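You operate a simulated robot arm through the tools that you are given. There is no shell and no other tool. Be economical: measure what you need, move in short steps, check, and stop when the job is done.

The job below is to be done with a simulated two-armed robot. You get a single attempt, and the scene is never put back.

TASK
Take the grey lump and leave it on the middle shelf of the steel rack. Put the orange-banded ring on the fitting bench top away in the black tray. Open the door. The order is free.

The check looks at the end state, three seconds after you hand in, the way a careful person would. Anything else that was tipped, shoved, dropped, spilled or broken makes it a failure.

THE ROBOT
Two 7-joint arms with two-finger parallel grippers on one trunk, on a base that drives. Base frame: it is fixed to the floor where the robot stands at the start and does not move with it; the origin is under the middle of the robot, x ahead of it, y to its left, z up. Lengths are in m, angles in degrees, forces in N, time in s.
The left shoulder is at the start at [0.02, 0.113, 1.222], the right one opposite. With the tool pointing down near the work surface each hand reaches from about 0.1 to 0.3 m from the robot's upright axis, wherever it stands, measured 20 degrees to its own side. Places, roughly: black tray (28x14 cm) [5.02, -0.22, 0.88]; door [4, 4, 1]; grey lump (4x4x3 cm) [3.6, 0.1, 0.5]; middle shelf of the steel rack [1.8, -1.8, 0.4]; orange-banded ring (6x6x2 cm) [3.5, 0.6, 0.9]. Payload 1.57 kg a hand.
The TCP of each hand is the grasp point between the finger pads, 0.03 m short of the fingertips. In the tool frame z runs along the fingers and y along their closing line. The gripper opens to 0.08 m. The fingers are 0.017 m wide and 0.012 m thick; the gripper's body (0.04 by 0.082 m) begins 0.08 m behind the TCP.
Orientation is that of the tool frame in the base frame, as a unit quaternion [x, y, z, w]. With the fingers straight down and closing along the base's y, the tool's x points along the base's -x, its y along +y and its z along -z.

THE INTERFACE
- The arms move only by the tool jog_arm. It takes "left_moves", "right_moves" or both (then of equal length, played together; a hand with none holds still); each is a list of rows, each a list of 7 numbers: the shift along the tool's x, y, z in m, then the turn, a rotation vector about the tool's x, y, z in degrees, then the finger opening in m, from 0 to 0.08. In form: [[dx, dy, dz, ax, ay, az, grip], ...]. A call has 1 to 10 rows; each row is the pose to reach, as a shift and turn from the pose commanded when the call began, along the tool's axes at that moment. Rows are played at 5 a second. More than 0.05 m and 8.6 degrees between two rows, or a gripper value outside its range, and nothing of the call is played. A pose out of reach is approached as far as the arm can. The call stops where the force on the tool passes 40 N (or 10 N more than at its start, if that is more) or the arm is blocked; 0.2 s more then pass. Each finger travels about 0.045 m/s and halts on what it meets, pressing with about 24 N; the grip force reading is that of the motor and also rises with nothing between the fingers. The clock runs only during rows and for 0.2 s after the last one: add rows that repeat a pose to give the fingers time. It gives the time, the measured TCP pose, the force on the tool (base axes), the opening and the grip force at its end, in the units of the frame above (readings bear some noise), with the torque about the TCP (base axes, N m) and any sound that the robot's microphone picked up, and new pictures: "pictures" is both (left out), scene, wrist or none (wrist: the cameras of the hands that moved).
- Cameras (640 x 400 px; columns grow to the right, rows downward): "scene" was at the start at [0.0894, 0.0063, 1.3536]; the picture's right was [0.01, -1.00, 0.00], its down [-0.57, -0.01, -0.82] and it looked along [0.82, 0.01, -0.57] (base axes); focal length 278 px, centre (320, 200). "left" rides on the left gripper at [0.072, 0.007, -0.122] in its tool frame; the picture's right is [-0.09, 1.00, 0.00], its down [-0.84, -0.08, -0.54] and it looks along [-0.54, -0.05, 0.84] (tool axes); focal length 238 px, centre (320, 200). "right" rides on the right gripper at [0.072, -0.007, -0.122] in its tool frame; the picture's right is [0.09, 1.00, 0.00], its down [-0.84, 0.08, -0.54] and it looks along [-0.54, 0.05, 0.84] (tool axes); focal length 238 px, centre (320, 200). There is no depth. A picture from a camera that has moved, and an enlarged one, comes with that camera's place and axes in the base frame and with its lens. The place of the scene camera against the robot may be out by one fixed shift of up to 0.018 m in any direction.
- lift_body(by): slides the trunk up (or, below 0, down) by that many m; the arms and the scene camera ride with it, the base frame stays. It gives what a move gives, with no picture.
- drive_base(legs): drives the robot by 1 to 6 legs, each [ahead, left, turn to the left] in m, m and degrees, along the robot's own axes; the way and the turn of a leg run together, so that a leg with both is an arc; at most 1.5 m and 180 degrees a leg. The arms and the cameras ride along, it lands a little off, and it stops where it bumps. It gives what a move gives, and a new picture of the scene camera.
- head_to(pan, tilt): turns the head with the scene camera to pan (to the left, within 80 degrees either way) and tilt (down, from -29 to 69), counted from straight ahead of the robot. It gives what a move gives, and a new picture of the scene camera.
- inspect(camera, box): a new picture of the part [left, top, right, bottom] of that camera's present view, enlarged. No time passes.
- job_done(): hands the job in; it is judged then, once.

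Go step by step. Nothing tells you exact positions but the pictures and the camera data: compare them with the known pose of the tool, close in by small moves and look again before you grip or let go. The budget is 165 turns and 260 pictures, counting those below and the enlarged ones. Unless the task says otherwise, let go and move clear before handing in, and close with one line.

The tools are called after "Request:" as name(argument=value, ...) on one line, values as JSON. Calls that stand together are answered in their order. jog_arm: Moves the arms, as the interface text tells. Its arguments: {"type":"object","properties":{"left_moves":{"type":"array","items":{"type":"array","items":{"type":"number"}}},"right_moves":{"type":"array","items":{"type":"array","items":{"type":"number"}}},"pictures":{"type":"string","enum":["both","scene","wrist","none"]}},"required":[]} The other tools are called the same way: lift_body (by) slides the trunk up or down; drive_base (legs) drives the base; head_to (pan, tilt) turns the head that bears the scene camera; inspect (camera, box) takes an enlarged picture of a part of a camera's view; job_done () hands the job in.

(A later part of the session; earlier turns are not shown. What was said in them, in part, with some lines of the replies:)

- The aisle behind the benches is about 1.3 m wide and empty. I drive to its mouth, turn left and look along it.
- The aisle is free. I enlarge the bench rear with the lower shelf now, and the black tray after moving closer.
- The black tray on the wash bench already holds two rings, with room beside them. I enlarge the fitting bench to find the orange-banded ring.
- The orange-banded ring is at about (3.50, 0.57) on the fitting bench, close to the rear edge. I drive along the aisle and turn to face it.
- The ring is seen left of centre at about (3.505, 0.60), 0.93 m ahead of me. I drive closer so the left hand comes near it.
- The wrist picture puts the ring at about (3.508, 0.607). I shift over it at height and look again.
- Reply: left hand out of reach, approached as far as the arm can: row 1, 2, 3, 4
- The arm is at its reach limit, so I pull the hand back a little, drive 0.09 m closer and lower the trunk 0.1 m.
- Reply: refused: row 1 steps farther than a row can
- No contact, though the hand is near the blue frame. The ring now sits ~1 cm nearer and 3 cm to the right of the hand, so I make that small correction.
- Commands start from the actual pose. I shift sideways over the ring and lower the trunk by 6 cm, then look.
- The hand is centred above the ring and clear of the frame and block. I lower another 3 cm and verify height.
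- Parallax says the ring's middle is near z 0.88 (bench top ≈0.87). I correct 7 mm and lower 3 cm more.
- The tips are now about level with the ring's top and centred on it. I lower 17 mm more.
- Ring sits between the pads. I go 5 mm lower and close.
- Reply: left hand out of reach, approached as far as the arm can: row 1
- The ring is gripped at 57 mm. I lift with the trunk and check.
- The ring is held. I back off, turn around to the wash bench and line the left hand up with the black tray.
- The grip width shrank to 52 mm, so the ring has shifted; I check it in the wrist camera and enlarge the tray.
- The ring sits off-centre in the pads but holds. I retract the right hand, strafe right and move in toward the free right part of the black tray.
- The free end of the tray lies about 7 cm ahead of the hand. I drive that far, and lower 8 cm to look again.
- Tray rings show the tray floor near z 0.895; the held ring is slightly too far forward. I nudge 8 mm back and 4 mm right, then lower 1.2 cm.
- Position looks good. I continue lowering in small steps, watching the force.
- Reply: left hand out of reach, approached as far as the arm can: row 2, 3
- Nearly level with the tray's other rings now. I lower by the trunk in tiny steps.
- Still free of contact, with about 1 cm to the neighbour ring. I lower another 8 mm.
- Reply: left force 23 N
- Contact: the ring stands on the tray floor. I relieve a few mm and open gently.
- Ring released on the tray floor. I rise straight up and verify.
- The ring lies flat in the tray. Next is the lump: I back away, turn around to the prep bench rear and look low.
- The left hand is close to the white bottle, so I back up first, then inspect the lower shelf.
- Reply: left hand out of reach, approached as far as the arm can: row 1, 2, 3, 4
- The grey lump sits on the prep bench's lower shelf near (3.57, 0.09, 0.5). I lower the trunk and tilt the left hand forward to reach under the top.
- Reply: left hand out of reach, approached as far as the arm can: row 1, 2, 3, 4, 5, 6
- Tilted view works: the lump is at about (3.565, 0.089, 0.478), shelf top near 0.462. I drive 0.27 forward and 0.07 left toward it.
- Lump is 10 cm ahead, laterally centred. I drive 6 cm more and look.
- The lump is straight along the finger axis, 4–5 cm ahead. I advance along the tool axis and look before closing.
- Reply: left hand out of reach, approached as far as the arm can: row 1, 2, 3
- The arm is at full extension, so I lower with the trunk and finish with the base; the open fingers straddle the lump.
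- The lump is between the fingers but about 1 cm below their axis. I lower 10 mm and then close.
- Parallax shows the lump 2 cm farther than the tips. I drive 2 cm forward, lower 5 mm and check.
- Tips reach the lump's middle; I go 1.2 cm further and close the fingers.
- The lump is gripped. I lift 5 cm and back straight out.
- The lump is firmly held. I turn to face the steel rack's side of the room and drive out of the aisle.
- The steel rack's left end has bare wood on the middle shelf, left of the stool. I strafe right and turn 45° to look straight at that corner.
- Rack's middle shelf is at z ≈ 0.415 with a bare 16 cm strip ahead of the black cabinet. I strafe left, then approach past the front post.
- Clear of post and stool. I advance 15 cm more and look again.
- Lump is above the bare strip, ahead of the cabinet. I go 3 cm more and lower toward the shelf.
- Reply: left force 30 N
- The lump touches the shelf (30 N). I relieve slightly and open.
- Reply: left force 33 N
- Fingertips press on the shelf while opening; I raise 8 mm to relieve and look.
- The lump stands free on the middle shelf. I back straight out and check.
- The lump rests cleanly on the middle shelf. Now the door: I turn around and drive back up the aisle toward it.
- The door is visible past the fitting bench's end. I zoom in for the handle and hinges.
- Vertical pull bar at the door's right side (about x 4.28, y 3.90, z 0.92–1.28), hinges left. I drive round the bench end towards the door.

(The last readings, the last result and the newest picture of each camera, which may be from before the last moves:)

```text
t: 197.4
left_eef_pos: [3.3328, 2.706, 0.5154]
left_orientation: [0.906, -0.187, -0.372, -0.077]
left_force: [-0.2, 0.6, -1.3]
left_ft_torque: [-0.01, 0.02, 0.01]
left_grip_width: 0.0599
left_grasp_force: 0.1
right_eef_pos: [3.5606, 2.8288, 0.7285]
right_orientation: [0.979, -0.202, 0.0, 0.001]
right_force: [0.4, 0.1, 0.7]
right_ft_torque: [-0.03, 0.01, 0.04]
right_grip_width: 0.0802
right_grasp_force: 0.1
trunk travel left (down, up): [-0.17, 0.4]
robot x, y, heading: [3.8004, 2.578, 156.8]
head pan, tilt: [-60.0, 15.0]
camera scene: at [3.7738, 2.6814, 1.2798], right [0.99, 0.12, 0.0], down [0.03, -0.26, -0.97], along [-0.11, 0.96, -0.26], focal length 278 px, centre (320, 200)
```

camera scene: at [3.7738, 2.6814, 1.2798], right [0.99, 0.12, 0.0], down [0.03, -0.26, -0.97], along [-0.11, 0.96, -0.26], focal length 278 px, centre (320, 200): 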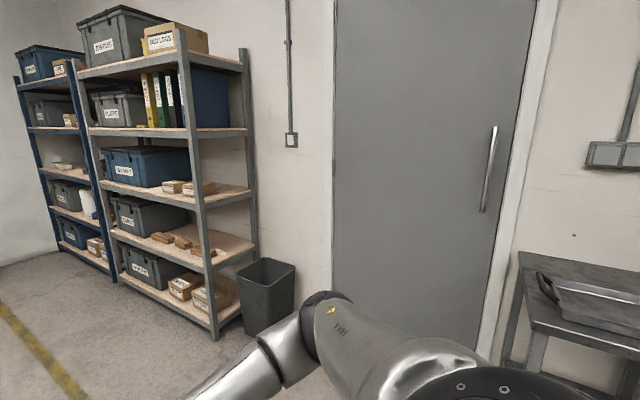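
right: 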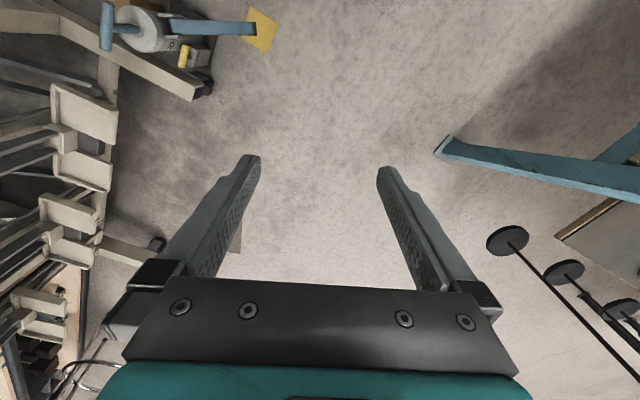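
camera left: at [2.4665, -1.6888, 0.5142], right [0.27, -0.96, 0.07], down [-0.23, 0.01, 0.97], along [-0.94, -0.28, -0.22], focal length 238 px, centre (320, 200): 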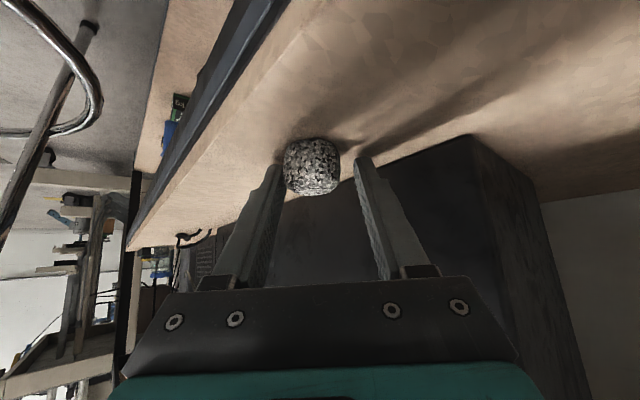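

I turn to face the door, strafe to put the right hand in line with the bar, and raise the right hand to point forward.

Request:
drive_base(legs=[[0, 0, -91.5], [0, 0.22, 0]])

Request:
jog_arm(right_moves=[[-0.03, 0, -0.025, 0, -8.4, 0, 0.08], [-0.06, 0, -0.05, 0, -16.8, 0, 0.08], [-0.09, 0, -0.075, 0, -25.2, 0, 0.08], [-0.12, 0, -0.1, 0, -33.6, 0, 0.08], [-0.15, 0, -0.125, 0, -42, 0, 0.08], [-0.18, 0, -0.15, 0, -50.4, 0, 0.08], [-0.21, 0, -0.175, 0, -58.8, 0, 0.08], [-0.24, 0, -0.2, 0, -67.2, 0, 0.08], [-0.26, 0, -0.225, 0, -75.6, 0, 0.08], [-0.28, 0, -0.25, 0, -84, 0, 0.08]])

```text
t: 203.0
left_eef_pos: [3.7357, 3.1362, 0.5163]
left_orientation: [-0.504, 0.775, 0.209, 0.318]
left_force: [-0.1, 0.5, -0.8]
left_ft_torque: [-0.01, -0.02, -0.05]
left_grip_width: 0.06
left_grasp_force: 0.2
right_eef_pos: [3.855, 2.9078, 0.7282]
right_orientation: [-0.544, 0.839, 0.0, 0.0]
right_force: [0.2, -0.6, 0.5]
right_ft_torque: [-0.02, 0.01, 0.01]
right_grip_width: 0.0803
right_grasp_force: 0.0
trunk travel left (down, up): [-0.17, 0.4]
robot x, y, heading: [3.5998, 2.6693, 65.8]
head pan, tilt: [-60.0, 15.0]
camera scene: at [3.6901, 2.6929, 1.2798], right [0.1, -0.99, 0.0], down [-0.26, -0.03, -0.97], along [0.96, 0.1, -0.26], focal length 278 px, centre (320, 200)
```

scene: 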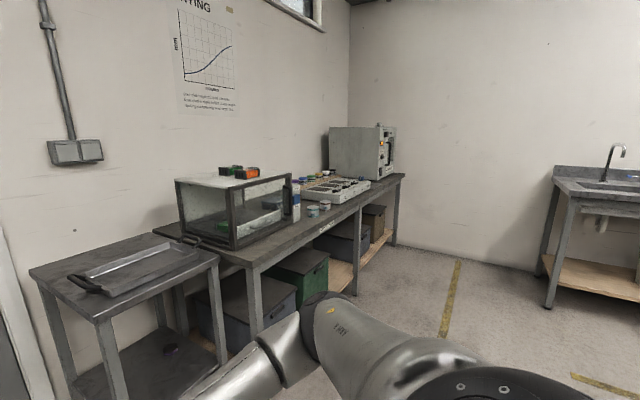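

```text
t: 205.2
left_eef_pos: [3.7355, 3.1368, 0.5151]
left_orientation: [-0.503, 0.776, 0.208, 0.318]
left_force: [-0.1, 0.5, -0.3]
left_ft_torque: [0.05, 0.05, 0.07]
left_grip_width: 0.0603
left_grasp_force: 0.0
right_eef_pos: [3.9157, 3.1892, 1.0217]
right_orientation: [-0.398, 0.639, 0.348, 0.558]
right_force: [0.1, 1.0, 0.6]
right_ft_torque: [0.05, 0.03, 0.1]
right_grip_width: 0.0798
right_grasp_force: 0.0
right hand out of reach, approached as far as the arm can: row 8, 9, 10
trunk travel left (down, up): [-0.17, 0.4]
robot x, y, heading: [3.6033, 2.6679, 65.9]
head pan, tilt: [-60.0, 15.0]
camera scene: at [3.692, 2.6918, 1.2797], right [0.1, -0.99, 0.0], down [-0.26, -0.03, -0.97], along [0.96, 0.1, -0.26], focal length 278 px, centre (320, 200)
camera right: at [3.8656, 3.0701, 0.9657], right [-0.9, 0.43, -0.09], down [-0.26, -0.35, 0.9], along [0.35, 0.84, 0.42], focal length 238 px, centre (320, 200)
```

scene: 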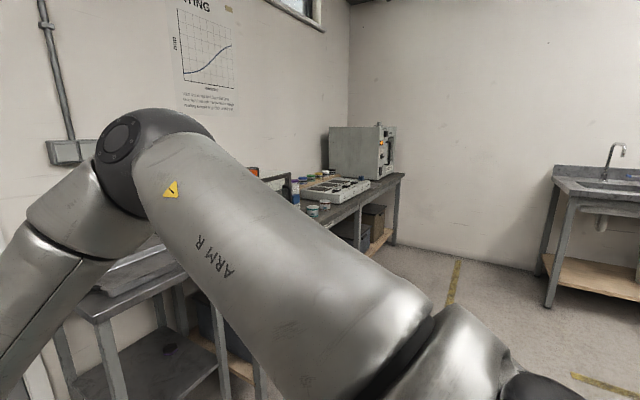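
right: 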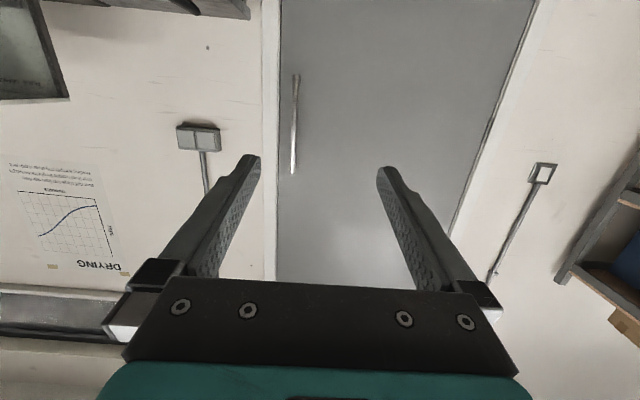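

The forward-pointing hand sees the bar at u≈2.31, about 0.7 m ahead. I try extending the arm right and forward, and raise the trunk.

Request:
jog_arm(right_moves=[[0, -0.03, 0.03, 0, 0, 0, 0.08], [0, -0.06, 0.06, 0, 0, 0, 0.08], [0, -0.09, 0.09, 0, 0, 0, 0.08], [0, -0.1, 0.12, 0, 0, 0, 0.08]], pictures="none")

Request:
lift_body(by=0.1)

Request:
head_to(pan=-10, tilt=40)

```text
t: 206.2
left_eef_pos: [3.7359, 3.1359, 0.5142]
left_orientation: [-0.503, 0.776, 0.207, 0.319]
left_force: [-0.1, -0.5, 0.5]
left_ft_torque: [-0.03, -0.01, -0.01]
left_grip_width: 0.0602
left_grasp_force: 0.0
right_eef_pos: [3.9627, 3.2473, 1.044]
right_orientation: [-0.401, 0.637, 0.349, 0.558]
right_force: [-0.5, 0.8, 0.1]
right_ft_torque: [-0.02, 0.03, 0.0]
right_grip_width: 0.0803
right_grasp_force: 0.1
right hand out of reach, approached as far as the arm can: row 1, 2, 3, 4
trunk travel left (down, up): [-0.17, 0.4]
robot x, y, heading: [3.6071, 2.6673, 65.7]
head pan, tilt: [-60.0, 15.0]
```

```text
t: 207.5
left_eef_pos: [3.7357, 3.1359, 0.6159]
left_orientation: [-0.503, 0.776, 0.208, 0.319]
left_force: [-0.2, -0.3, 0.1]
left_ft_torque: [0.03, -0.06, 0.04]
left_grip_width: 0.0599
left_grasp_force: 0.0
right_eef_pos: [3.9629, 3.2471, 1.1441]
right_orientation: [-0.401, 0.637, 0.349, 0.558]
right_force: [0.1, -0.5, -0.6]
right_ft_torque: [-0.01, 0.01, 0.01]
right_grip_width: 0.0798
right_grasp_force: 0.1
trunk travel left (down, up): [-0.27, 0.3]
robot x, y, heading: [3.6, 2.6687, 65.9]
head pan, tilt: [-60.0, 15.0]
```

```text
t: 208.7
left_eef_pos: [3.7344, 3.1367, 0.6153]
left_orientation: [-0.503, 0.776, 0.208, 0.319]
left_force: [0.2, 0.0, -0.6]
left_ft_torque: [0.0, 0.01, 0.02]
left_grip_width: 0.06
left_grasp_force: 0.0
right_eef_pos: [3.963, 3.2467, 1.1439]
right_orientation: [-0.401, 0.637, 0.348, 0.558]
right_force: [0.0, -0.4, -0.5]
right_ft_torque: [-0.03, 0.0, 0.0]
right_grip_width: 0.0802
right_grasp_force: 0.0
trunk travel left (down, up): [-0.27, 0.3]
robot x, y, heading: [3.6041, 2.6678, 65.8]
head pan, tilt: [-10.0, 40.0]
camera scene: at [3.645, 2.7535, 1.3403], right [0.83, -0.56, 0.0], down [-0.36, -0.53, -0.77], along [0.43, 0.64, -0.64], focal length 278 px, centre (320, 200)
```

scene: 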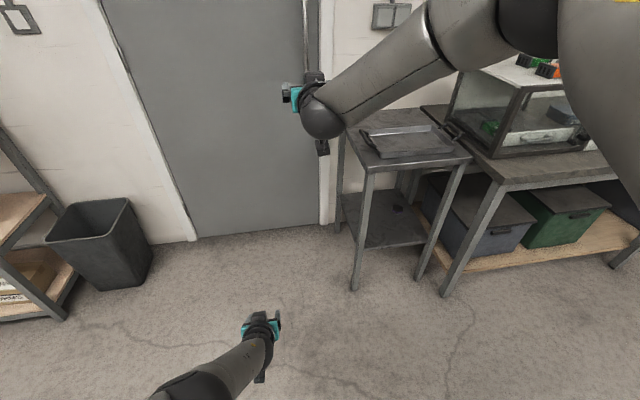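

The table foot is at (u 2.48, v 4.83), leaving room for the base. I drive 0.5 m to the door and check alignment with the bar.

Request:
drive_base(legs=[[0.5, -0.06, 0]])

Request:
inspect(camera="right", box=[0, 0, 640, 400])

```text
t: 211.6
left_eef_pos: [3.9856, 3.5698, 0.6156]
left_orientation: [-0.507, 0.774, 0.209, 0.318]
left_force: [-0.1, 0.4, 0.2]
left_ft_torque: [-0.01, 0.02, 0.0]
left_grip_width: 0.0602
left_grasp_force: 0.0
right_eef_pos: [4.2129, 3.6819, 1.1443]
right_orientation: [-0.405, 0.635, 0.352, 0.556]
right_force: [-0.8, 0.9, -0.2]
right_ft_torque: [-0.04, -0.02, -0.03]
right_grip_width: 0.0798
right_grasp_force: 0.0
trunk travel left (down, up): [-0.27, 0.3]
robot x, y, heading: [3.8582, 3.0987, 66.3]
head pan, tilt: [-10.0, 40.0]
camera scene: at [3.8992, 3.1862, 1.3402], right [0.83, -0.55, 0.0], down [-0.35, -0.54, -0.77], along [0.42, 0.64, -0.64], focal length 278 px, centre (320, 200)
```

scene: 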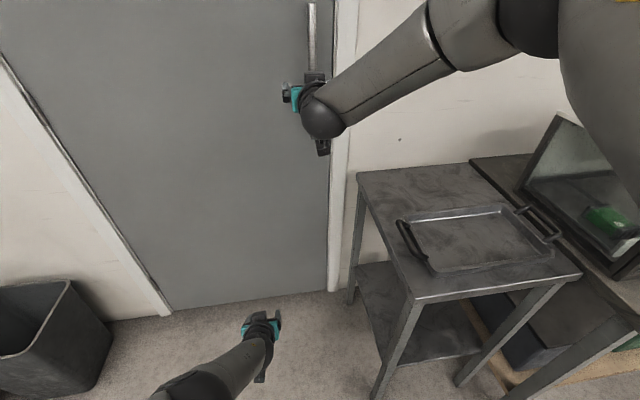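

```text
1.00 times, centred on (320, 200) of right (not enlarged: the box is as wide or as high as the picture)
camera zoom: at [4.1646, 3.5619, 1.0899], right [-0.91, 0.41, -0.1], down [-0.25, -0.35, 0.9], along [0.34, 0.84, 0.42], focal length 238 px, centre (320, 200)
```

zoom: 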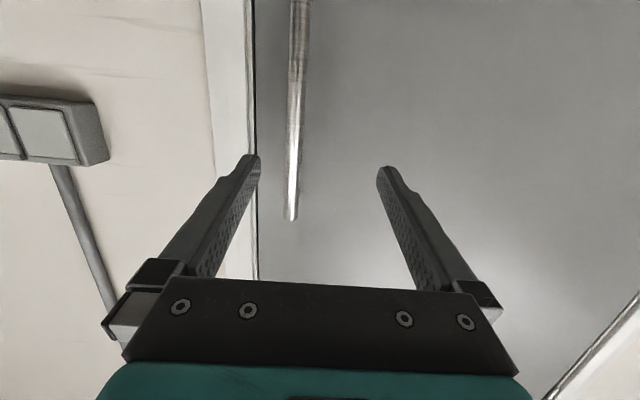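

The bar is ~3 cm to the right and ~14 cm ahead of the TCP. I move 9 cm closer and right, then look.

Request:
drive_base(legs=[[0.09, -0.03, 0]])

Request:
inspect(camera="right", box=[0, 0, 640, 400])

```text
t: 212.8
left_eef_pos: [4.0472, 3.6409, 0.6141]
left_orientation: [-0.508, 0.774, 0.208, 0.317]
left_force: [0.7, -0.2, 0.2]
left_ft_torque: [-0.04, 0.01, 0.02]
left_grip_width: 0.0597
left_grasp_force: 0.2
right_eef_pos: [4.2755, 3.754, 1.144]
right_orientation: [-0.405, 0.635, 0.352, 0.556]
right_force: [0.2, 0.7, -0.4]
right_ft_torque: [-0.01, -0.03, 0.03]
right_grip_width: 0.0802
right_grasp_force: 0.0
trunk travel left (down, up): [-0.27, 0.3]
robot x, y, heading: [3.9188, 3.1716, 66.7]
head pan, tilt: [-10.0, 40.0]
camera scene: at [3.963, 3.258, 1.3401], right [0.84, -0.55, 0.0], down [-0.35, -0.54, -0.77], along [0.42, 0.64, -0.64], focal length 278 px, centre (320, 200)
```

scene: 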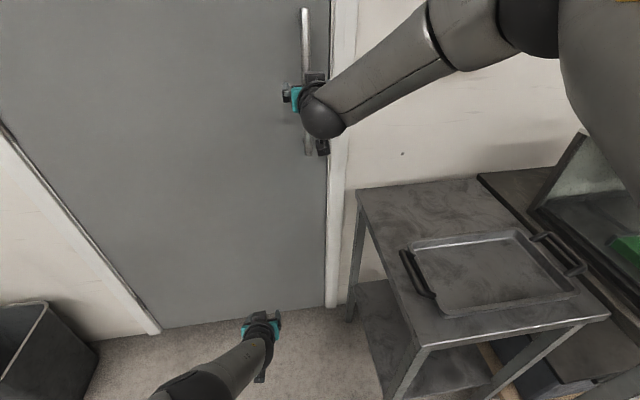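

```text
1.00 times, centred on (320, 200) of right (not enlarged: the box is as wide or as high as the picture)
camera zoom: at [4.2276, 3.6341, 1.0897], right [-0.91, 0.41, -0.09], down [-0.25, -0.35, 0.9], along [0.34, 0.84, 0.42], focal length 238 px, centre (320, 200)
```

zoom: 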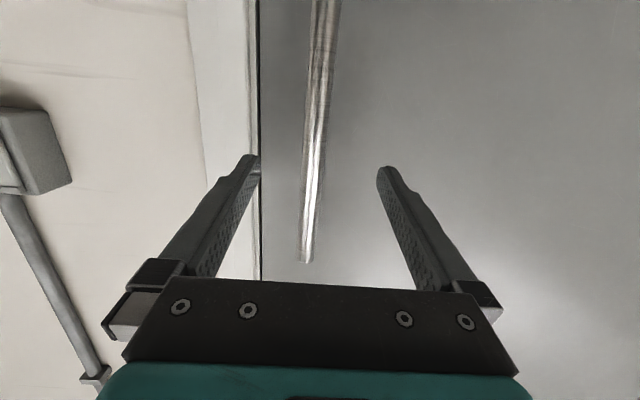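

Aligned laterally; the bar is 7.5 cm ahead of the TCP. I drive 6.5 cm and check.

Request:
drive_base(legs=[[0.065, -0.003, 0]])

Request:
inspect(camera="right", box=[0, 0, 640, 400])

```text
t: 213.7
left_eef_pos: [4.0768, 3.6979, 0.6141]
left_orientation: [-0.508, 0.774, 0.209, 0.317]
left_force: [1.2, 0.1, -0.2]
left_ft_torque: [0.0, -0.03, 0.03]
left_grip_width: 0.0602
left_grasp_force: 0.2
right_eef_pos: [4.303, 3.8102, 1.1451]
right_orientation: [-0.404, 0.635, 0.351, 0.557]
right_force: [0.6, 0.2, 0.4]
right_ft_torque: [0.0, 0.0, 0.0]
right_grip_width: 0.0802
right_grasp_force: 0.0
trunk travel left (down, up): [-0.27, 0.3]
robot x, y, heading: [3.9488, 3.2288, 66.7]
head pan, tilt: [-10.0, 40.0]
camera scene: at [3.9907, 3.315, 1.3401], right [0.83, -0.55, 0.0], down [-0.35, -0.54, -0.77], along [0.42, 0.64, -0.64], focal length 278 px, centre (320, 200)
```

scene: 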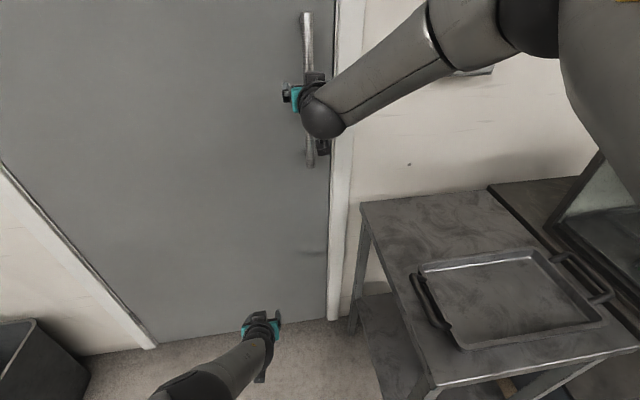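

```text
1.00 times, centred on (320, 200) of right (not enlarged: the box is as wide or as high as the picture)
camera zoom: at [4.256, 3.6907, 1.0898], right [-0.91, 0.41, -0.1], down [-0.25, -0.35, 0.9], along [0.34, 0.84, 0.42], focal length 238 px, centre (320, 200)
```

zoom: 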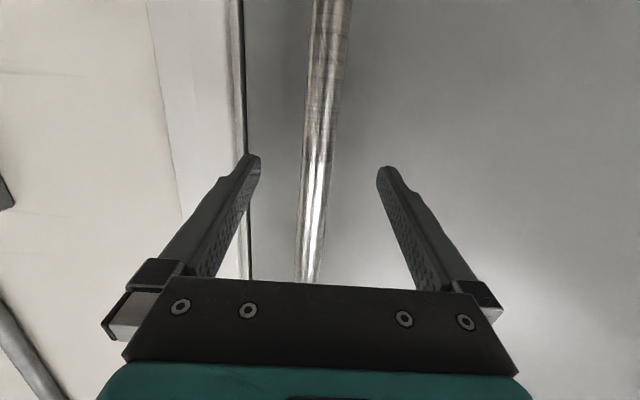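

The bar lies between the pads just past the TCP. I close on it.

Request:
jog_arm(right_moves=[[0, 0, 0, 0, 0, 0, 0.06], [0, 0, 0, 0, 0, 0, 0.04], [0, 0, 0, 0, 0, 0, 0.02], [0, 0, 0, 0, 0, 0, 0.005], [0, 0, 0, 0, 0, 0, 0.005], [0, 0, 0, 0, 0, 0, 0.005], [0, 0, 0, 0, 0, 0, 0.005]], pictures="wrist")

```text
t: 215.3
left_eef_pos: [4.077, 3.6979, 0.616]
left_orientation: [-0.507, 0.774, 0.21, 0.317]
left_force: [0.3, -1.1, 0.0]
left_ft_torque: [-0.01, -0.01, 0.01]
left_grip_width: 0.0599
left_grasp_force: 0.1
right_eef_pos: [4.3058, 3.8098, 1.146]
right_orientation: [-0.404, 0.636, 0.351, 0.556]
right_force: [6.7, -4.2, -1.1]
right_ft_torque: [-0.04, 0.03, -0.3]
right_grip_width: 0.0212
right_grasp_force: 33.7
trunk travel left (down, up): [-0.27, 0.3]
robot x, y, heading: [3.9494, 3.2261, 66.5]
head pan, tilt: [-10.0, 40.0]
camera right: at [4.2575, 3.6893, 1.0902], right [-0.91, 0.41, -0.09], down [-0.25, -0.35, 0.9], along [0.34, 0.84, 0.42], focal length 238 px, centre (320, 200)
```

right: 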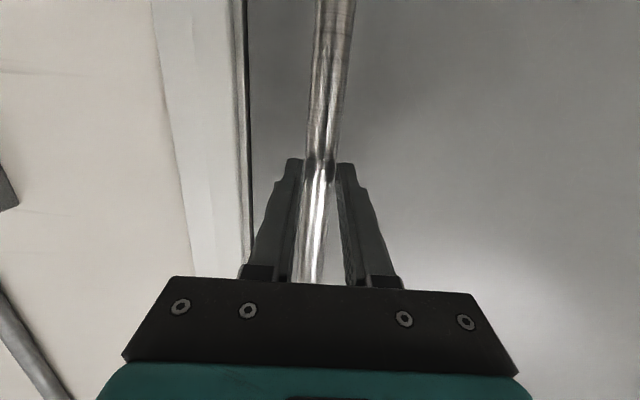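

Bar gripped. I test-pull by backing 3 cm.

Request:
drive_base(legs=[[-0.03, 0.003, 0]])

Request:
inspect(camera="right", box=[0, 0, 640, 400])

```text
t: 216.2
left_eef_pos: [4.0635, 3.6721, 0.6152]
left_orientation: [-0.507, 0.774, 0.21, 0.317]
left_force: [-0.1, -0.7, -0.3]
left_ft_torque: [0.02, -0.03, 0.0]
left_grip_width: 0.0601
left_grasp_force: 0.1
right_eef_pos: [4.2902, 3.7825, 1.1441]
right_orientation: [-0.404, 0.635, 0.352, 0.556]
right_force: [10.0, -5.9, -2.6]
right_ft_torque: [0.59, -0.31, -0.53]
right_grip_width: 0.0211
right_grasp_force: 34.1
trunk travel left (down, up): [-0.27, 0.3]
robot x, y, heading: [3.9322, 3.2053, 66.7]
head pan, tilt: [-10.0, 40.0]
camera scene: at [3.977, 3.2866, 1.3402], right [0.83, -0.55, 0.0], down [-0.35, -0.54, -0.77], along [0.42, 0.64, -0.64], focal length 278 px, centre (320, 200)
```

scene: 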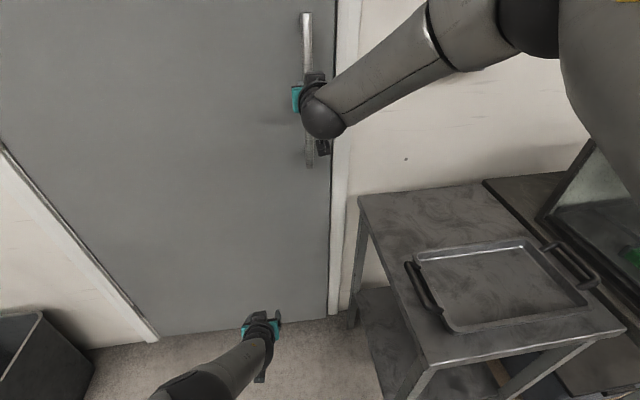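

```text
1.00 times, centred on (320, 200) of right (not enlarged: the box is as wide or as high as the picture)
camera zoom: at [4.2428, 3.6625, 1.0902], right [-0.91, 0.41, -0.09], down [-0.25, -0.35, 0.9], along [0.34, 0.84, 0.42], focal length 238 px, centre (320, 200)
```

zoom: 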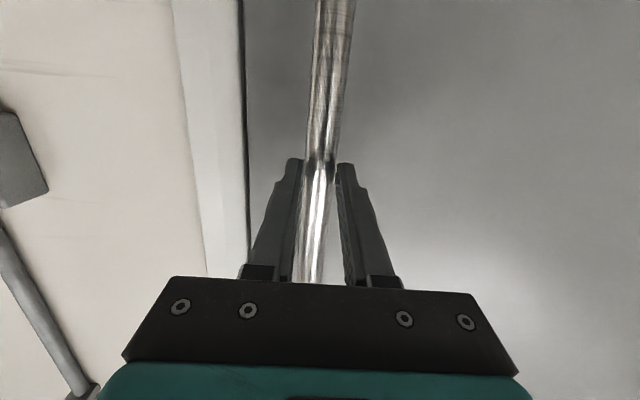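

The door follows. I continue the arc in stages, watching side force.

Request:
drive_base(legs=[[-0.05, 0.0, 0], [-0.05, 0.01, 0]])

```text
t: 217.6
left_eef_pos: [4.0138, 3.5845, 0.6157]
left_orientation: [-0.506, 0.774, 0.208, 0.32]
left_force: [-0.1, -0.8, 0.2]
left_ft_torque: [0.0, -0.01, -0.05]
left_grip_width: 0.0602
left_grasp_force: 0.1
right_eef_pos: [4.2435, 3.696, 1.1446]
right_orientation: [-0.401, 0.636, 0.349, 0.559]
right_force: [-0.9, 1.1, 0.2]
right_ft_torque: [0.01, -0.01, -0.02]
right_grip_width: 0.0051
right_grasp_force: 0.1
trunk travel left (down, up): [-0.27, 0.3]
robot x, y, heading: [3.8861, 3.1133, 66.3]
head pan, tilt: [-10.0, 40.0]
camera scene: at [3.9261, 3.2004, 1.3403], right [0.83, -0.55, 0.0], down [-0.35, -0.54, -0.77], along [0.42, 0.64, -0.64], focal length 278 px, centre (320, 200)
```

scene: 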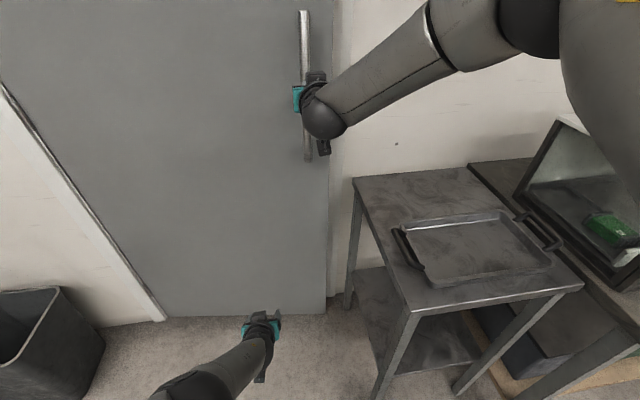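

The grip slipped off. I look at how far the door stayed open.

Request:
inspect(camera="right", box=[0, 0, 640, 400])

Request:
head_to(pan=-5, tilt=15)

```text
1.00 times, centred on (320, 200) of right (not enlarged: the box is as wide or as high as the picture)
camera zoom: at [4.1946, 3.5754, 1.0904], right [-0.9, 0.42, -0.1], down [-0.26, -0.35, 0.9], along [0.35, 0.84, 0.42], focal length 238 px, centre (320, 200)
```

zoom: 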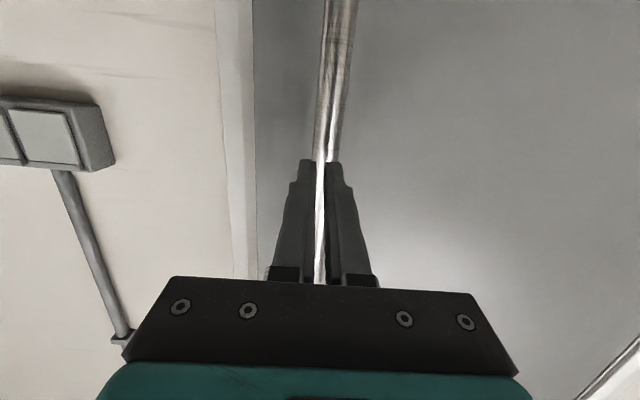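

```text
t: 218.5
left_eef_pos: [4.0141, 3.585, 0.6147]
left_orientation: [-0.507, 0.774, 0.209, 0.318]
left_force: [-0.1, 0.0, -0.4]
left_ft_torque: [-0.01, -0.01, 0.01]
left_grip_width: 0.0596
left_grasp_force: 0.0
right_eef_pos: [4.244, 3.695, 1.1448]
right_orientation: [-0.402, 0.637, 0.349, 0.558]
right_force: [0.8, 0.2, 0.5]
right_ft_torque: [-0.02, -0.02, -0.05]
right_grip_width: 0.005
right_grasp_force: 0.1
trunk travel left (down, up): [-0.27, 0.3]
robot x, y, heading: [3.8829, 3.1189, 66.5]
head pan, tilt: [-5.0, 15.0]
camera scene: at [3.9251, 3.2122, 1.3797], right [0.88, -0.48, 0.0], down [-0.12, -0.23, -0.97], along [0.46, 0.85, -0.26], focal length 278 px, centre (320, 200)
```

scene: 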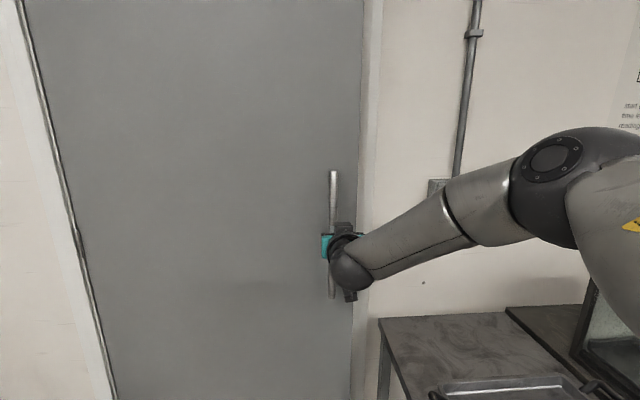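

The door is ajar by about 6 cm and stays so. I open the fingers, go in deeper on the bar and regrip.

Request:
jog_arm(right_moves=[[0, 0, 0, 0, 0, 0, 0.03], [0, 0, 0, 0, 0, 0, 0.06], [0, 0, 0, 0, 0, 0, 0.08], [0, 0, 0, 0, 0, 0, 0.08], [0, 0, 0, 0, 0, 0, 0.08]], pictures="none")

Request:
drive_base(legs=[[0.085, 0.006, 0]])

Request:
inspect(camera="right", box=[0, 0, 640, 400])

```text
t: 219.7
left_eef_pos: [4.0148, 3.5853, 0.6163]
left_orientation: [-0.507, 0.774, 0.209, 0.318]
left_force: [0.3, 0.7, 0.6]
left_ft_torque: [0.01, 0.03, 0.02]
left_grip_width: 0.0599
left_grasp_force: 0.1
right_eef_pos: [4.2438, 3.6957, 1.1449]
right_orientation: [-0.402, 0.637, 0.349, 0.558]
right_force: [0.6, -0.3, -0.7]
right_ft_torque: [0.01, 0.02, -0.01]
right_grip_width: 0.0801
right_grasp_force: 0.0
trunk travel left (down, up): [-0.27, 0.3]
robot x, y, heading: [3.8864, 3.1161, 66.5]
head pan, tilt: [-5.0, 15.0]
```

```text
t: 220.8
left_eef_pos: [4.0451, 3.665, 0.6138]
left_orientation: [-0.505, 0.774, 0.209, 0.318]
left_force: [0.6, 0.7, 0.4]
left_ft_torque: [-0.01, 0.0, 0.02]
left_grip_width: 0.06
left_grasp_force: 0.1
right_eef_pos: [4.2755, 3.7755, 1.1454]
right_orientation: [-0.401, 0.637, 0.348, 0.558]
right_force: [0.1, 0.3, 0.7]
right_ft_torque: [0.01, -0.02, 0.0]
right_grip_width: 0.0801
right_grasp_force: 0.0
trunk travel left (down, up): [-0.27, 0.3]
robot x, y, heading: [3.9147, 3.1965, 66.4]
head pan, tilt: [-5.0, 15.0]
camera scene: at [3.9543, 3.2928, 1.3797], right [0.88, -0.48, 0.0], down [-0.12, -0.23, -0.97], along [0.46, 0.85, -0.26], focal length 278 px, centre (320, 200)
```

scene: 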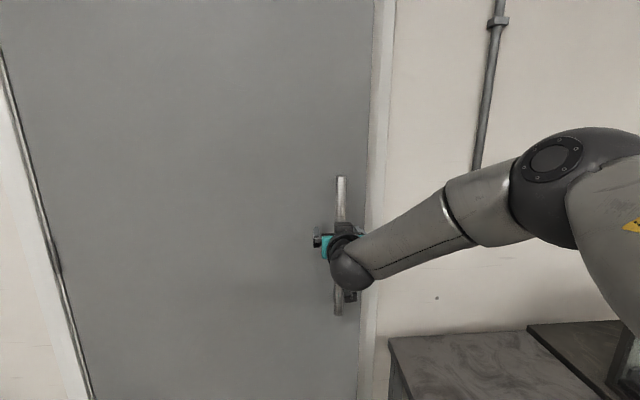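

```text
1.00 times, centred on (320, 200) of right (not enlarged: the box is as wide or as high as the picture)
camera zoom: at [4.2262, 3.6554, 1.0895], right [-0.9, 0.42, -0.1], down [-0.26, -0.35, 0.9], along [0.35, 0.84, 0.42], focal length 238 px, centre (320, 200)
```

zoom: 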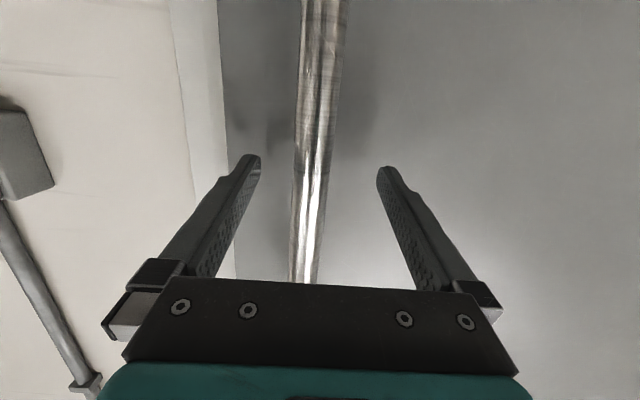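

I go 15 mm deeper and close again.

Request:
drive_base(legs=[[0.018, 0, 0]])

Request:
jog_arm(right_moves=[[0, 0, 0, 0, 0, 0, 0.06], [0, 0, 0, 0, 0, 0, 0.04], [0, 0, 0, 0, 0, 0, 0.02], [0, 0, 0, 0, 0, 0, 0.0], [0, 0, 0, 0, 0, 0, 0.0], [0, 0, 0, 0, 0, 0, 0.0], [0, 0, 0, 0, 0, 0, 0.0]], pictures="wrist")

```text
t: 221.6
left_eef_pos: [4.052, 3.6813, 0.6144]
left_orientation: [-0.505, 0.775, 0.208, 0.318]
left_force: [-1.1, 1.3, -0.4]
left_ft_torque: [-0.01, -0.03, 0.01]
left_grip_width: 0.0602
left_grasp_force: 0.1
right_eef_pos: [4.2825, 3.7903, 1.1433]
right_orientation: [-0.401, 0.637, 0.348, 0.558]
right_force: [-0.5, 0.0, -0.2]
right_ft_torque: [0.02, 0.02, -0.02]
right_grip_width: 0.08
right_grasp_force: 0.1
trunk travel left (down, up): [-0.27, 0.3]
robot x, y, heading: [3.9202, 3.2116, 66.5]
head pan, tilt: [-5.0, 15.0]
camera scene: at [3.9615, 3.309, 1.3797], right [0.88, -0.48, 0.0], down [-0.12, -0.23, -0.97], along [0.46, 0.85, -0.26], focal length 278 px, centre (320, 200)
```

scene: 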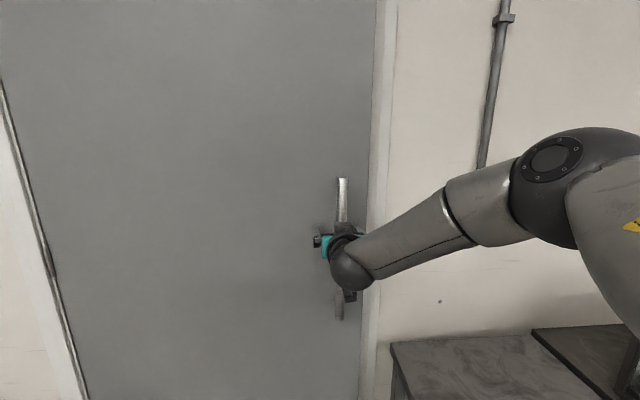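

```text
t: 223.2
left_eef_pos: [4.0534, 3.6797, 0.6154]
left_orientation: [-0.504, 0.775, 0.209, 0.318]
left_force: [0.6, -0.3, 0.1]
left_ft_torque: [-0.02, -0.01, 0.0]
left_grip_width: 0.06
left_grasp_force: 0.0
right_eef_pos: [4.2876, 3.7871, 1.1441]
right_orientation: [-0.398, 0.639, 0.348, 0.559]
right_force: [17.6, -12.1, -0.4]
right_ft_torque: [0.41, 0.41, 0.11]
right_grip_width: 0.0216
right_grasp_force: 35.1
trunk travel left (down, up): [-0.27, 0.3]
robot x, y, heading: [3.9244, 3.2126, 66.2]
head pan, tilt: [-5.0, 15.0]
camera right: at [4.2381, 3.6687, 1.0899], right [-0.9, 0.43, -0.09], down [-0.26, -0.35, 0.9], along [0.36, 0.83, 0.42], focal length 238 px, centre (320, 200)
```

right: 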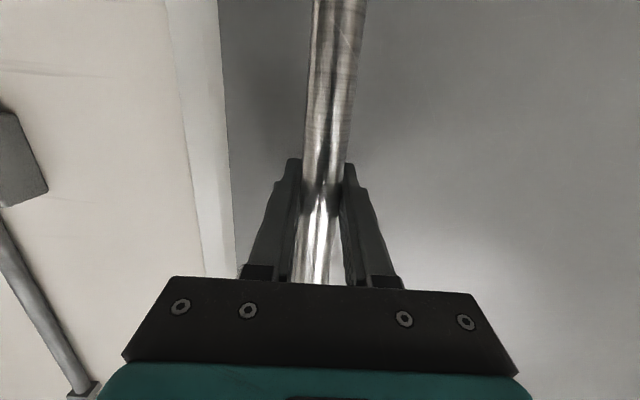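

Grip is deeper now. I pull back along the arc in small legs.

Request:
drive_base(legs=[[-0.04, -0.003, 0], [-0.04, 0.008, 0], [-0.04, 0.012, 0]])

Request:
inspect(camera="right", box=[0, 0, 640, 400])

```text
t: 225.0
left_eef_pos: [3.9861, 3.5778, 0.614]
left_orientation: [-0.505, 0.775, 0.206, 0.319]
left_force: [-0.5, -0.6, 0.5]
left_ft_torque: [0.03, 0.01, -0.01]
left_grip_width: 0.0597
left_grasp_force: 0.0
right_eef_pos: [4.2114, 3.6905, 1.1451]
right_orientation: [-0.404, 0.636, 0.349, 0.557]
right_force: [-21.7, 18.1, -2.4]
right_ft_torque: [0.75, -0.1, -0.72]
right_grip_width: 0.0217
right_grasp_force: 34.7
trunk travel left (down, up): [-0.27, 0.3]
robot x, y, heading: [3.8613, 3.1082, 66.3]
head pan, tilt: [-5.0, 15.0]
camera scene: at [3.8931, 3.2072, 1.3798], right [0.88, -0.48, 0.0], down [-0.12, -0.23, -0.97], along [0.47, 0.85, -0.26], focal length 278 px, centre (320, 200)
```

scene: 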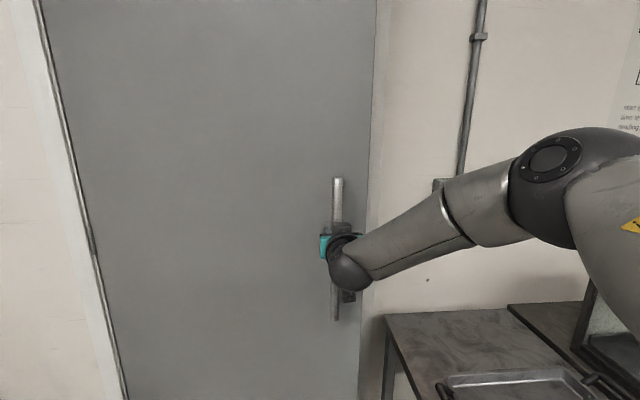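

```text
1.00 times, centred on (320, 200) of right (not enlarged: the box is as wide or as high as the picture)
camera zoom: at [4.1629, 3.5701, 1.0901], right [-0.9, 0.42, -0.1], down [-0.26, -0.35, 0.9], along [0.34, 0.84, 0.42], focal length 238 px, centre (320, 200)
```

zoom: 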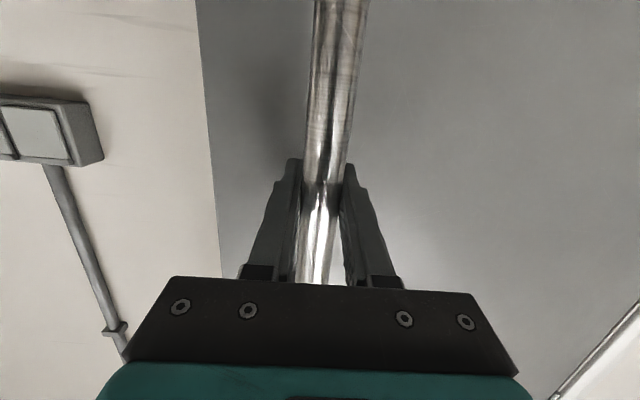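

Holding well; side force asks for more left. I continue the arc.

Request:
drive_base(legs=[[-0.03, 0.02, 0], [-0.035, 0.018, 0], [-0.035, 0.02, 0]])

```text
t: 226.8
left_eef_pos: [3.8962, 3.5064, 0.6177]
left_orientation: [-0.504, 0.775, 0.21, 0.319]
left_force: [-0.8, -1.0, 0.3]
left_ft_torque: [-0.01, -0.01, 0.0]
left_grip_width: 0.0598
left_grasp_force: 0.1
right_eef_pos: [4.1279, 3.6151, 1.1447]
right_orientation: [-0.399, 0.639, 0.349, 0.558]
right_force: [14.6, -25.5, -3.9]
right_ft_torque: [0.8, 0.15, -0.02]
right_grip_width: 0.0217
right_grasp_force: 34.7
trunk travel left (down, up): [-0.27, 0.3]
robot x, y, heading: [3.7638, 3.0416, 66.2]
head pan, tilt: [-5.0, 15.0]
camera scene: at [3.8055, 3.1321, 1.38], right [0.88, -0.48, 0.0], down [-0.13, -0.22, -0.97], along [0.46, 0.85, -0.26], focal length 278 px, centre (320, 200)
```

scene: 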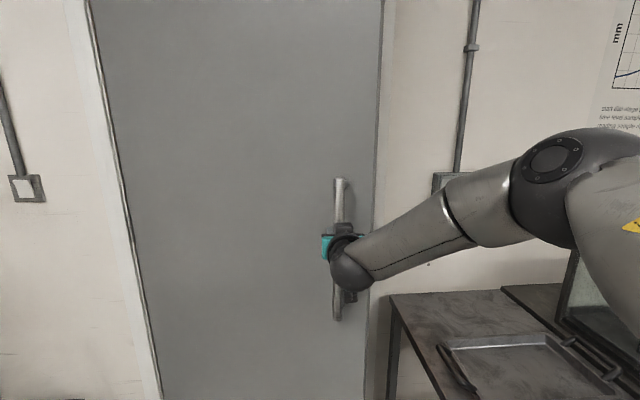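

About 21° open. I continue with slightly less left.

Request:
drive_base(legs=[[-0.034, 0.013, 0], [-0.034, 0.018, 0], [-0.034, 0.021, 0]])

```text
t: 228.7
left_eef_pos: [3.8041, 3.439, 0.6146]
left_orientation: [-0.506, 0.775, 0.206, 0.319]
left_force: [0.0, -0.5, 0.6]
left_ft_torque: [-0.02, 0.02, 0.01]
left_grip_width: 0.0602
left_grasp_force: 0.1
right_eef_pos: [4.0298, 3.5505, 1.1438]
right_orientation: [-0.404, 0.636, 0.349, 0.557]
right_force: [-15.8, 22.7, 4.2]
right_ft_torque: [0.62, 0.08, -0.46]
right_grip_width: 0.0217
right_grasp_force: 34.6
trunk travel left (down, up): [-0.27, 0.3]
robot x, y, heading: [3.673, 2.9673, 66.3]
head pan, tilt: [-5.0, 15.0]
camera scene: at [3.7114, 3.0683, 1.3797], right [0.88, -0.48, 0.0], down [-0.12, -0.23, -0.97], along [0.46, 0.85, -0.26], focal length 278 px, centre (320, 200)
```

scene: 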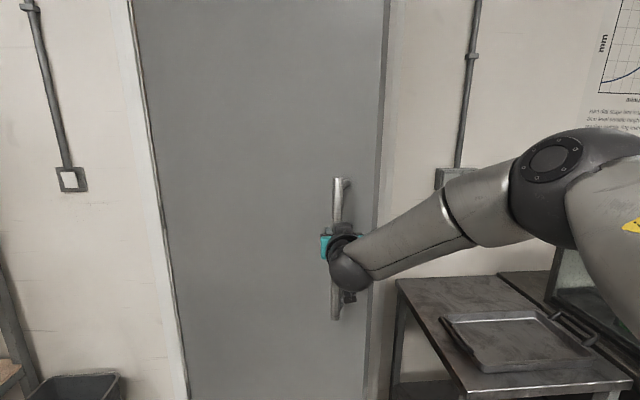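

~31° open. I keep following the arc.

Request:
drive_base(legs=[[-0.03, 0.03, 0], [-0.03, 0.028, 0], [-0.03, 0.03, 0]])

```text
t: 230.5
left_eef_pos: [3.6893, 3.3915, 0.6156]
left_orientation: [-0.504, 0.775, 0.208, 0.32]
left_force: [0.2, 0.6, 0.3]
left_ft_torque: [-0.04, -0.01, 0.02]
left_grip_width: 0.06
left_grasp_force: 0.1
right_eef_pos: [3.9171, 3.5008, 1.1445]
right_orientation: [-0.402, 0.637, 0.35, 0.557]
right_force: [-2.2, -2.4, -4.1]
right_ft_torque: [0.89, 0.21, -0.36]
right_grip_width: 0.0217
right_grasp_force: 35.2
trunk travel left (down, up): [-0.27, 0.3]
robot x, y, heading: [3.5578, 2.9249, 66.2]
head pan, tilt: [-5.0, 15.0]
camera scene: at [3.5982, 3.0186, 1.3798], right [0.88, -0.48, 0.0], down [-0.12, -0.23, -0.97], along [0.47, 0.85, -0.26], focal length 278 px, centre (320, 200)
```

scene: 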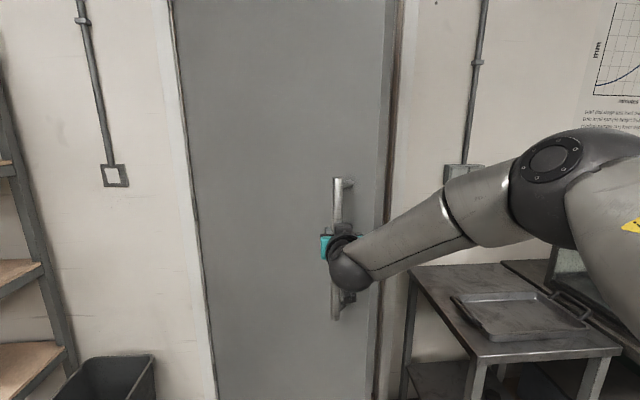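

40° and almost force-free. Continue to ~55°.

Request:
drive_base(legs=[[-0.033, 0.035, 0], [-0.031, 0.038, 0], [-0.027, 0.039, 0], [-0.025, 0.041, 0]])

```text
t: 233.0
left_eef_pos: [3.5035, 3.3478, 0.6169]
left_orientation: [-0.505, 0.775, 0.208, 0.318]
left_force: [-0.7, -0.3, 0.2]
left_ft_torque: [0.03, 0.02, -0.04]
left_grip_width: 0.0598
left_grasp_force: 0.0
right_eef_pos: [3.7298, 3.4576, 1.1428]
right_orientation: [-0.401, 0.639, 0.348, 0.557]
right_force: [-4.2, 12.4, 0.7]
right_ft_torque: [0.72, 0.04, -0.45]
right_grip_width: 0.0209
right_grasp_force: 33.9
trunk travel left (down, up): [-0.27, 0.3]
robot x, y, heading: [3.3726, 2.8805, 66.2]
head pan, tilt: [-5.0, 15.0]
camera scene: at [3.4109, 2.9765, 1.3796], right [0.88, -0.48, 0.0], down [-0.12, -0.23, -0.97], along [0.47, 0.84, -0.26], focal length 278 px, centre (320, 200)
```

scene: 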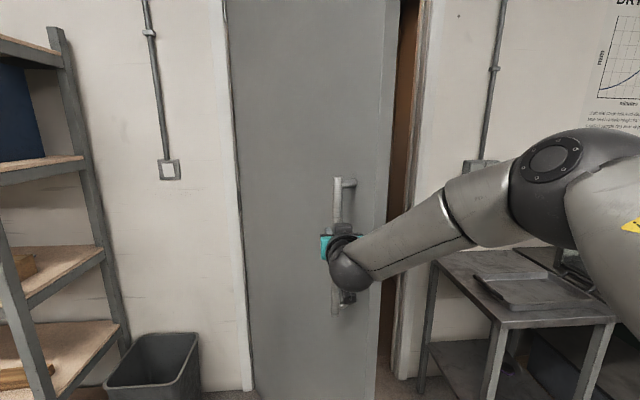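

55° open. I carry on to about 75°.

Request:
drive_base(legs=[[-0.022, 0.046, 0], [-0.0195, 0.047, 0], [-0.016, 0.0485, 0], [-0.013, 0.0495, 0], [-0.01, 0.05, 0]])

Request:
inspect(camera="right", box=[0, 0, 640, 400])

```text
t: 236.0
left_eef_pos: [3.2531, 3.371, 0.6176]
left_orientation: [-0.504, 0.775, 0.208, 0.319]
left_force: [0.0, 0.2, 0.1]
left_ft_torque: [-0.01, 0.0, 0.01]
left_grip_width: 0.0599
left_grasp_force: 0.0
right_eef_pos: [3.4814, 3.4789, 1.1418]
right_orientation: [-0.399, 0.64, 0.348, 0.557]
right_force: [0.2, 1.6, -2.0]
right_ft_torque: [0.25, -0.11, -0.32]
right_grip_width: 0.0215
right_grasp_force: 34.7
trunk travel left (down, up): [-0.27, 0.3]
robot x, y, heading: [3.1197, 2.9015, 65.8]
head pan, tilt: [-5.0, 15.0]
camera scene: at [3.1599, 2.9987, 1.3797], right [0.87, -0.48, 0.0], down [-0.13, -0.23, -0.97], along [0.47, 0.84, -0.26], focal length 278 px, centre (320, 200)
```

scene: 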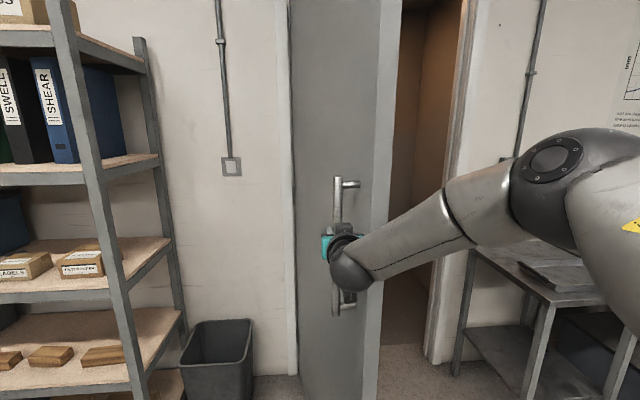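

```text
1.00 times, centred on (320, 200) of right (not enlarged: the box is as wide or as high as the picture)
camera zoom: at [3.4321, 3.3599, 1.0885], right [-0.9, 0.43, -0.09], down [-0.26, -0.35, 0.9], along [0.35, 0.84, 0.42], focal length 238 px, centre (320, 200)
```

zoom: 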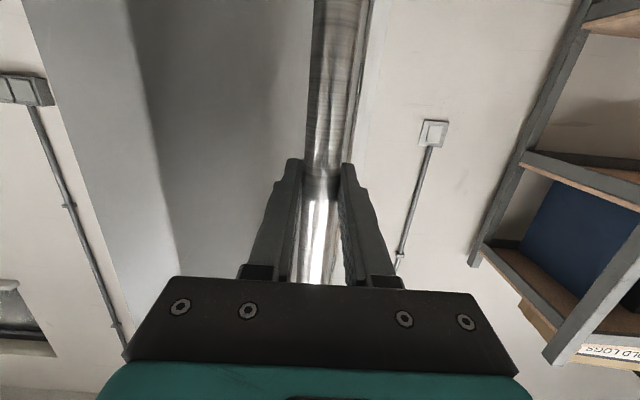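

75° open, no force. I nudge it to about 83°, then release.

Request:
drive_base(legs=[[-0.008, 0.05, 0], [-0.003, 0.05, 0]])

Request:
jog_arm(right_moves=[[0, 0, 0, 0, 0, 0, 0.02], [0, 0, 0, 0, 0, 0, 0.03], [0, 0, 0, 0, 0, 0, 0.04], [0, 0, 0, 0, 0, 0, 0.05], [0, 0, 0, 0, 0, 0, 0.05], [0, 0, 0, 0, 0, 0, 0.05]], pictures="wrist")

```text
t: 237.5
left_eef_pos: [3.1604, 3.4012, 0.6146]
left_orientation: [-0.502, 0.776, 0.207, 0.32]
left_force: [0.4, 0.4, 0.2]
left_ft_torque: [0.03, 0.0, 0.04]
left_grip_width: 0.0599
left_grasp_force: 0.0
right_eef_pos: [3.3897, 3.5084, 1.1421]
right_orientation: [-0.396, 0.64, 0.346, 0.559]
right_force: [3.6, 1.4, -0.1]
right_ft_torque: [0.5, -0.11, -0.47]
right_grip_width: 0.0218
right_grasp_force: 34.5
trunk travel left (down, up): [-0.27, 0.3]
robot x, y, heading: [3.0217, 2.9337, 65.9]
head pan, tilt: [-5.0, 15.0]
camera scene: at [3.0649, 3.0288, 1.3797], right [0.87, -0.49, 0.0], down [-0.13, -0.23, -0.97], along [0.47, 0.84, -0.26], focal length 278 px, centre (320, 200)
```

scene: 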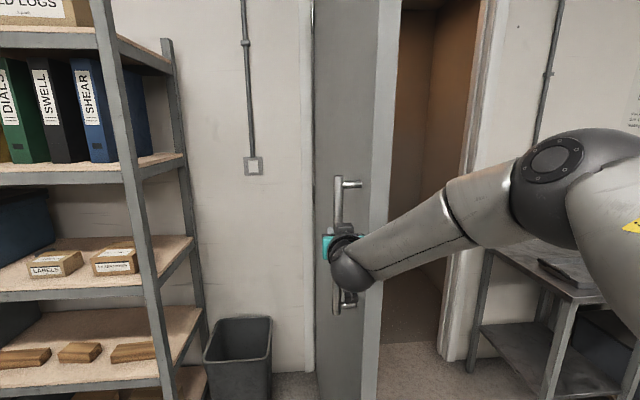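

```text
t: 238.9
left_eef_pos: [3.1589, 3.4003, 0.616]
left_orientation: [-0.502, 0.777, 0.206, 0.32]
left_force: [0.1, 0.1, 1.1]
left_ft_torque: [0.02, 0.02, 0.0]
left_grip_width: 0.0599
left_grasp_force: 0.0
right_eef_pos: [3.3888, 3.5084, 1.1429]
right_orientation: [-0.396, 0.64, 0.346, 0.56]
right_force: [0.6, -0.1, -0.5]
right_ft_torque: [0.0, 0.04, -0.02]
right_grip_width: 0.0499
right_grasp_force: 0.1
trunk travel left (down, up): [-0.27, 0.3]
robot x, y, heading: [3.0197, 2.9327, 65.8]
head pan, tilt: [-5.0, 15.0]
camera right: at [3.3386, 3.3893, 1.0885], right [-0.9, 0.43, -0.09], down [-0.26, -0.35, 0.9], along [0.36, 0.83, 0.42], focal length 238 px, centre (320, 200)
```

right: 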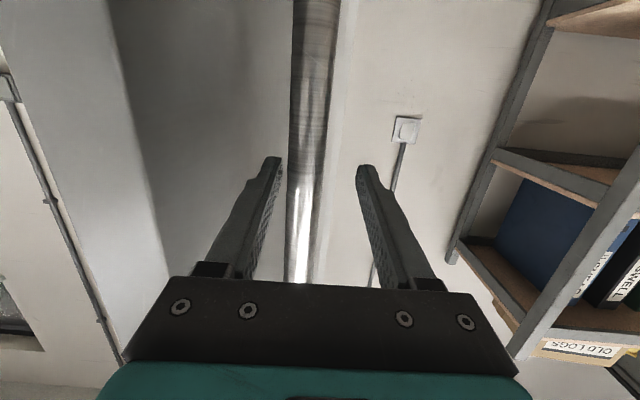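

Released; I back straight away and check the door stays open.

Request:
drive_base(legs=[[-0.3, 0, 0]])

Request:
head_to(pan=0, tilt=15)

```text
t: 240.9
left_eef_pos: [3.0379, 3.13, 0.6171]
left_orientation: [-0.501, 0.777, 0.206, 0.321]
left_force: [-0.2, -0.7, -0.3]
left_ft_torque: [0.04, 0.03, -0.04]
left_grip_width: 0.0603
left_grasp_force: 0.1
right_eef_pos: [3.2685, 3.2362, 1.1436]
right_orientation: [-0.396, 0.641, 0.345, 0.56]
right_force: [0.6, -0.6, -0.3]
right_ft_torque: [0.01, 0.03, 0.02]
right_grip_width: 0.0499
right_grasp_force: 0.1
trunk travel left (down, up): [-0.27, 0.3]
robot x, y, heading: [2.9007, 2.6583, 65.8]
head pan, tilt: [-5.0, 15.0]
camera scene: at [2.9419, 2.757, 1.3798], right [0.87, -0.49, 0.0], down [-0.13, -0.23, -0.97], along [0.47, 0.84, -0.26], focal length 278 px, centre (320, 200)
```

scene: 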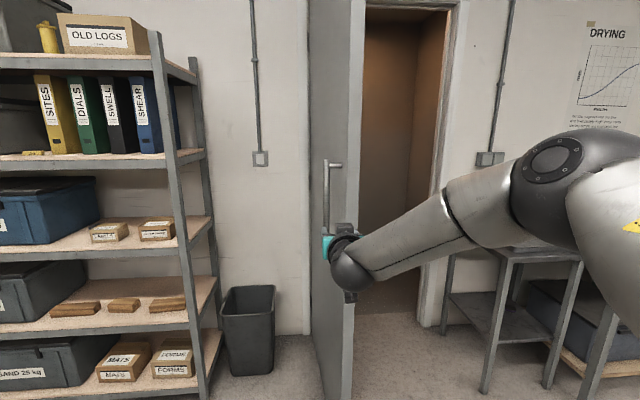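

```text
t: 241.6
left_eef_pos: [3.0386, 3.1296, 0.6166]
left_orientation: [-0.5, 0.778, 0.206, 0.321]
left_force: [0.8, -0.5, -0.3]
left_ft_torque: [-0.01, 0.02, 0.01]
left_grip_width: 0.0599
left_grasp_force: 0.1
right_eef_pos: [3.269, 3.2361, 1.1436]
right_orientation: [-0.396, 0.64, 0.346, 0.56]
right_force: [0.5, 0.3, 0.1]
right_ft_torque: [-0.01, 0.03, -0.01]
right_grip_width: 0.0501
right_grasp_force: 0.1
trunk travel left (down, up): [-0.27, 0.3]
robot x, y, heading: [2.9005, 2.6596, 65.7]
head pan, tilt: [0.0, 15.0]
camera scene: at [2.9349, 2.7612, 1.3798], right [0.91, -0.41, 0.0], down [-0.11, -0.24, -0.97], along [0.4, 0.88, -0.26], focal length 278 px, centre (320, 200)
```

scene: 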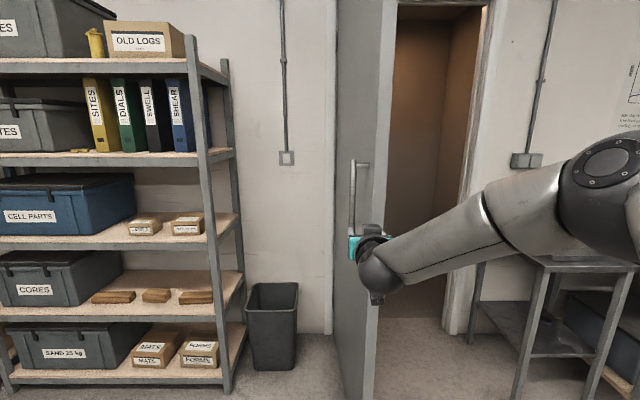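

The door stands wide open and still, the ring is in the black tray, and the lump is on the rack's middle shelf. Nothing else was disturbed, so I hand in.

Request:
job_done()

```text
The job is handed in.
```

All three parts are done: the grey lump is on the middle shelf of the steel rack, the orange-banded ring is in the black tray, and the door is open about 83°. I saw nothing else tipped or moved.
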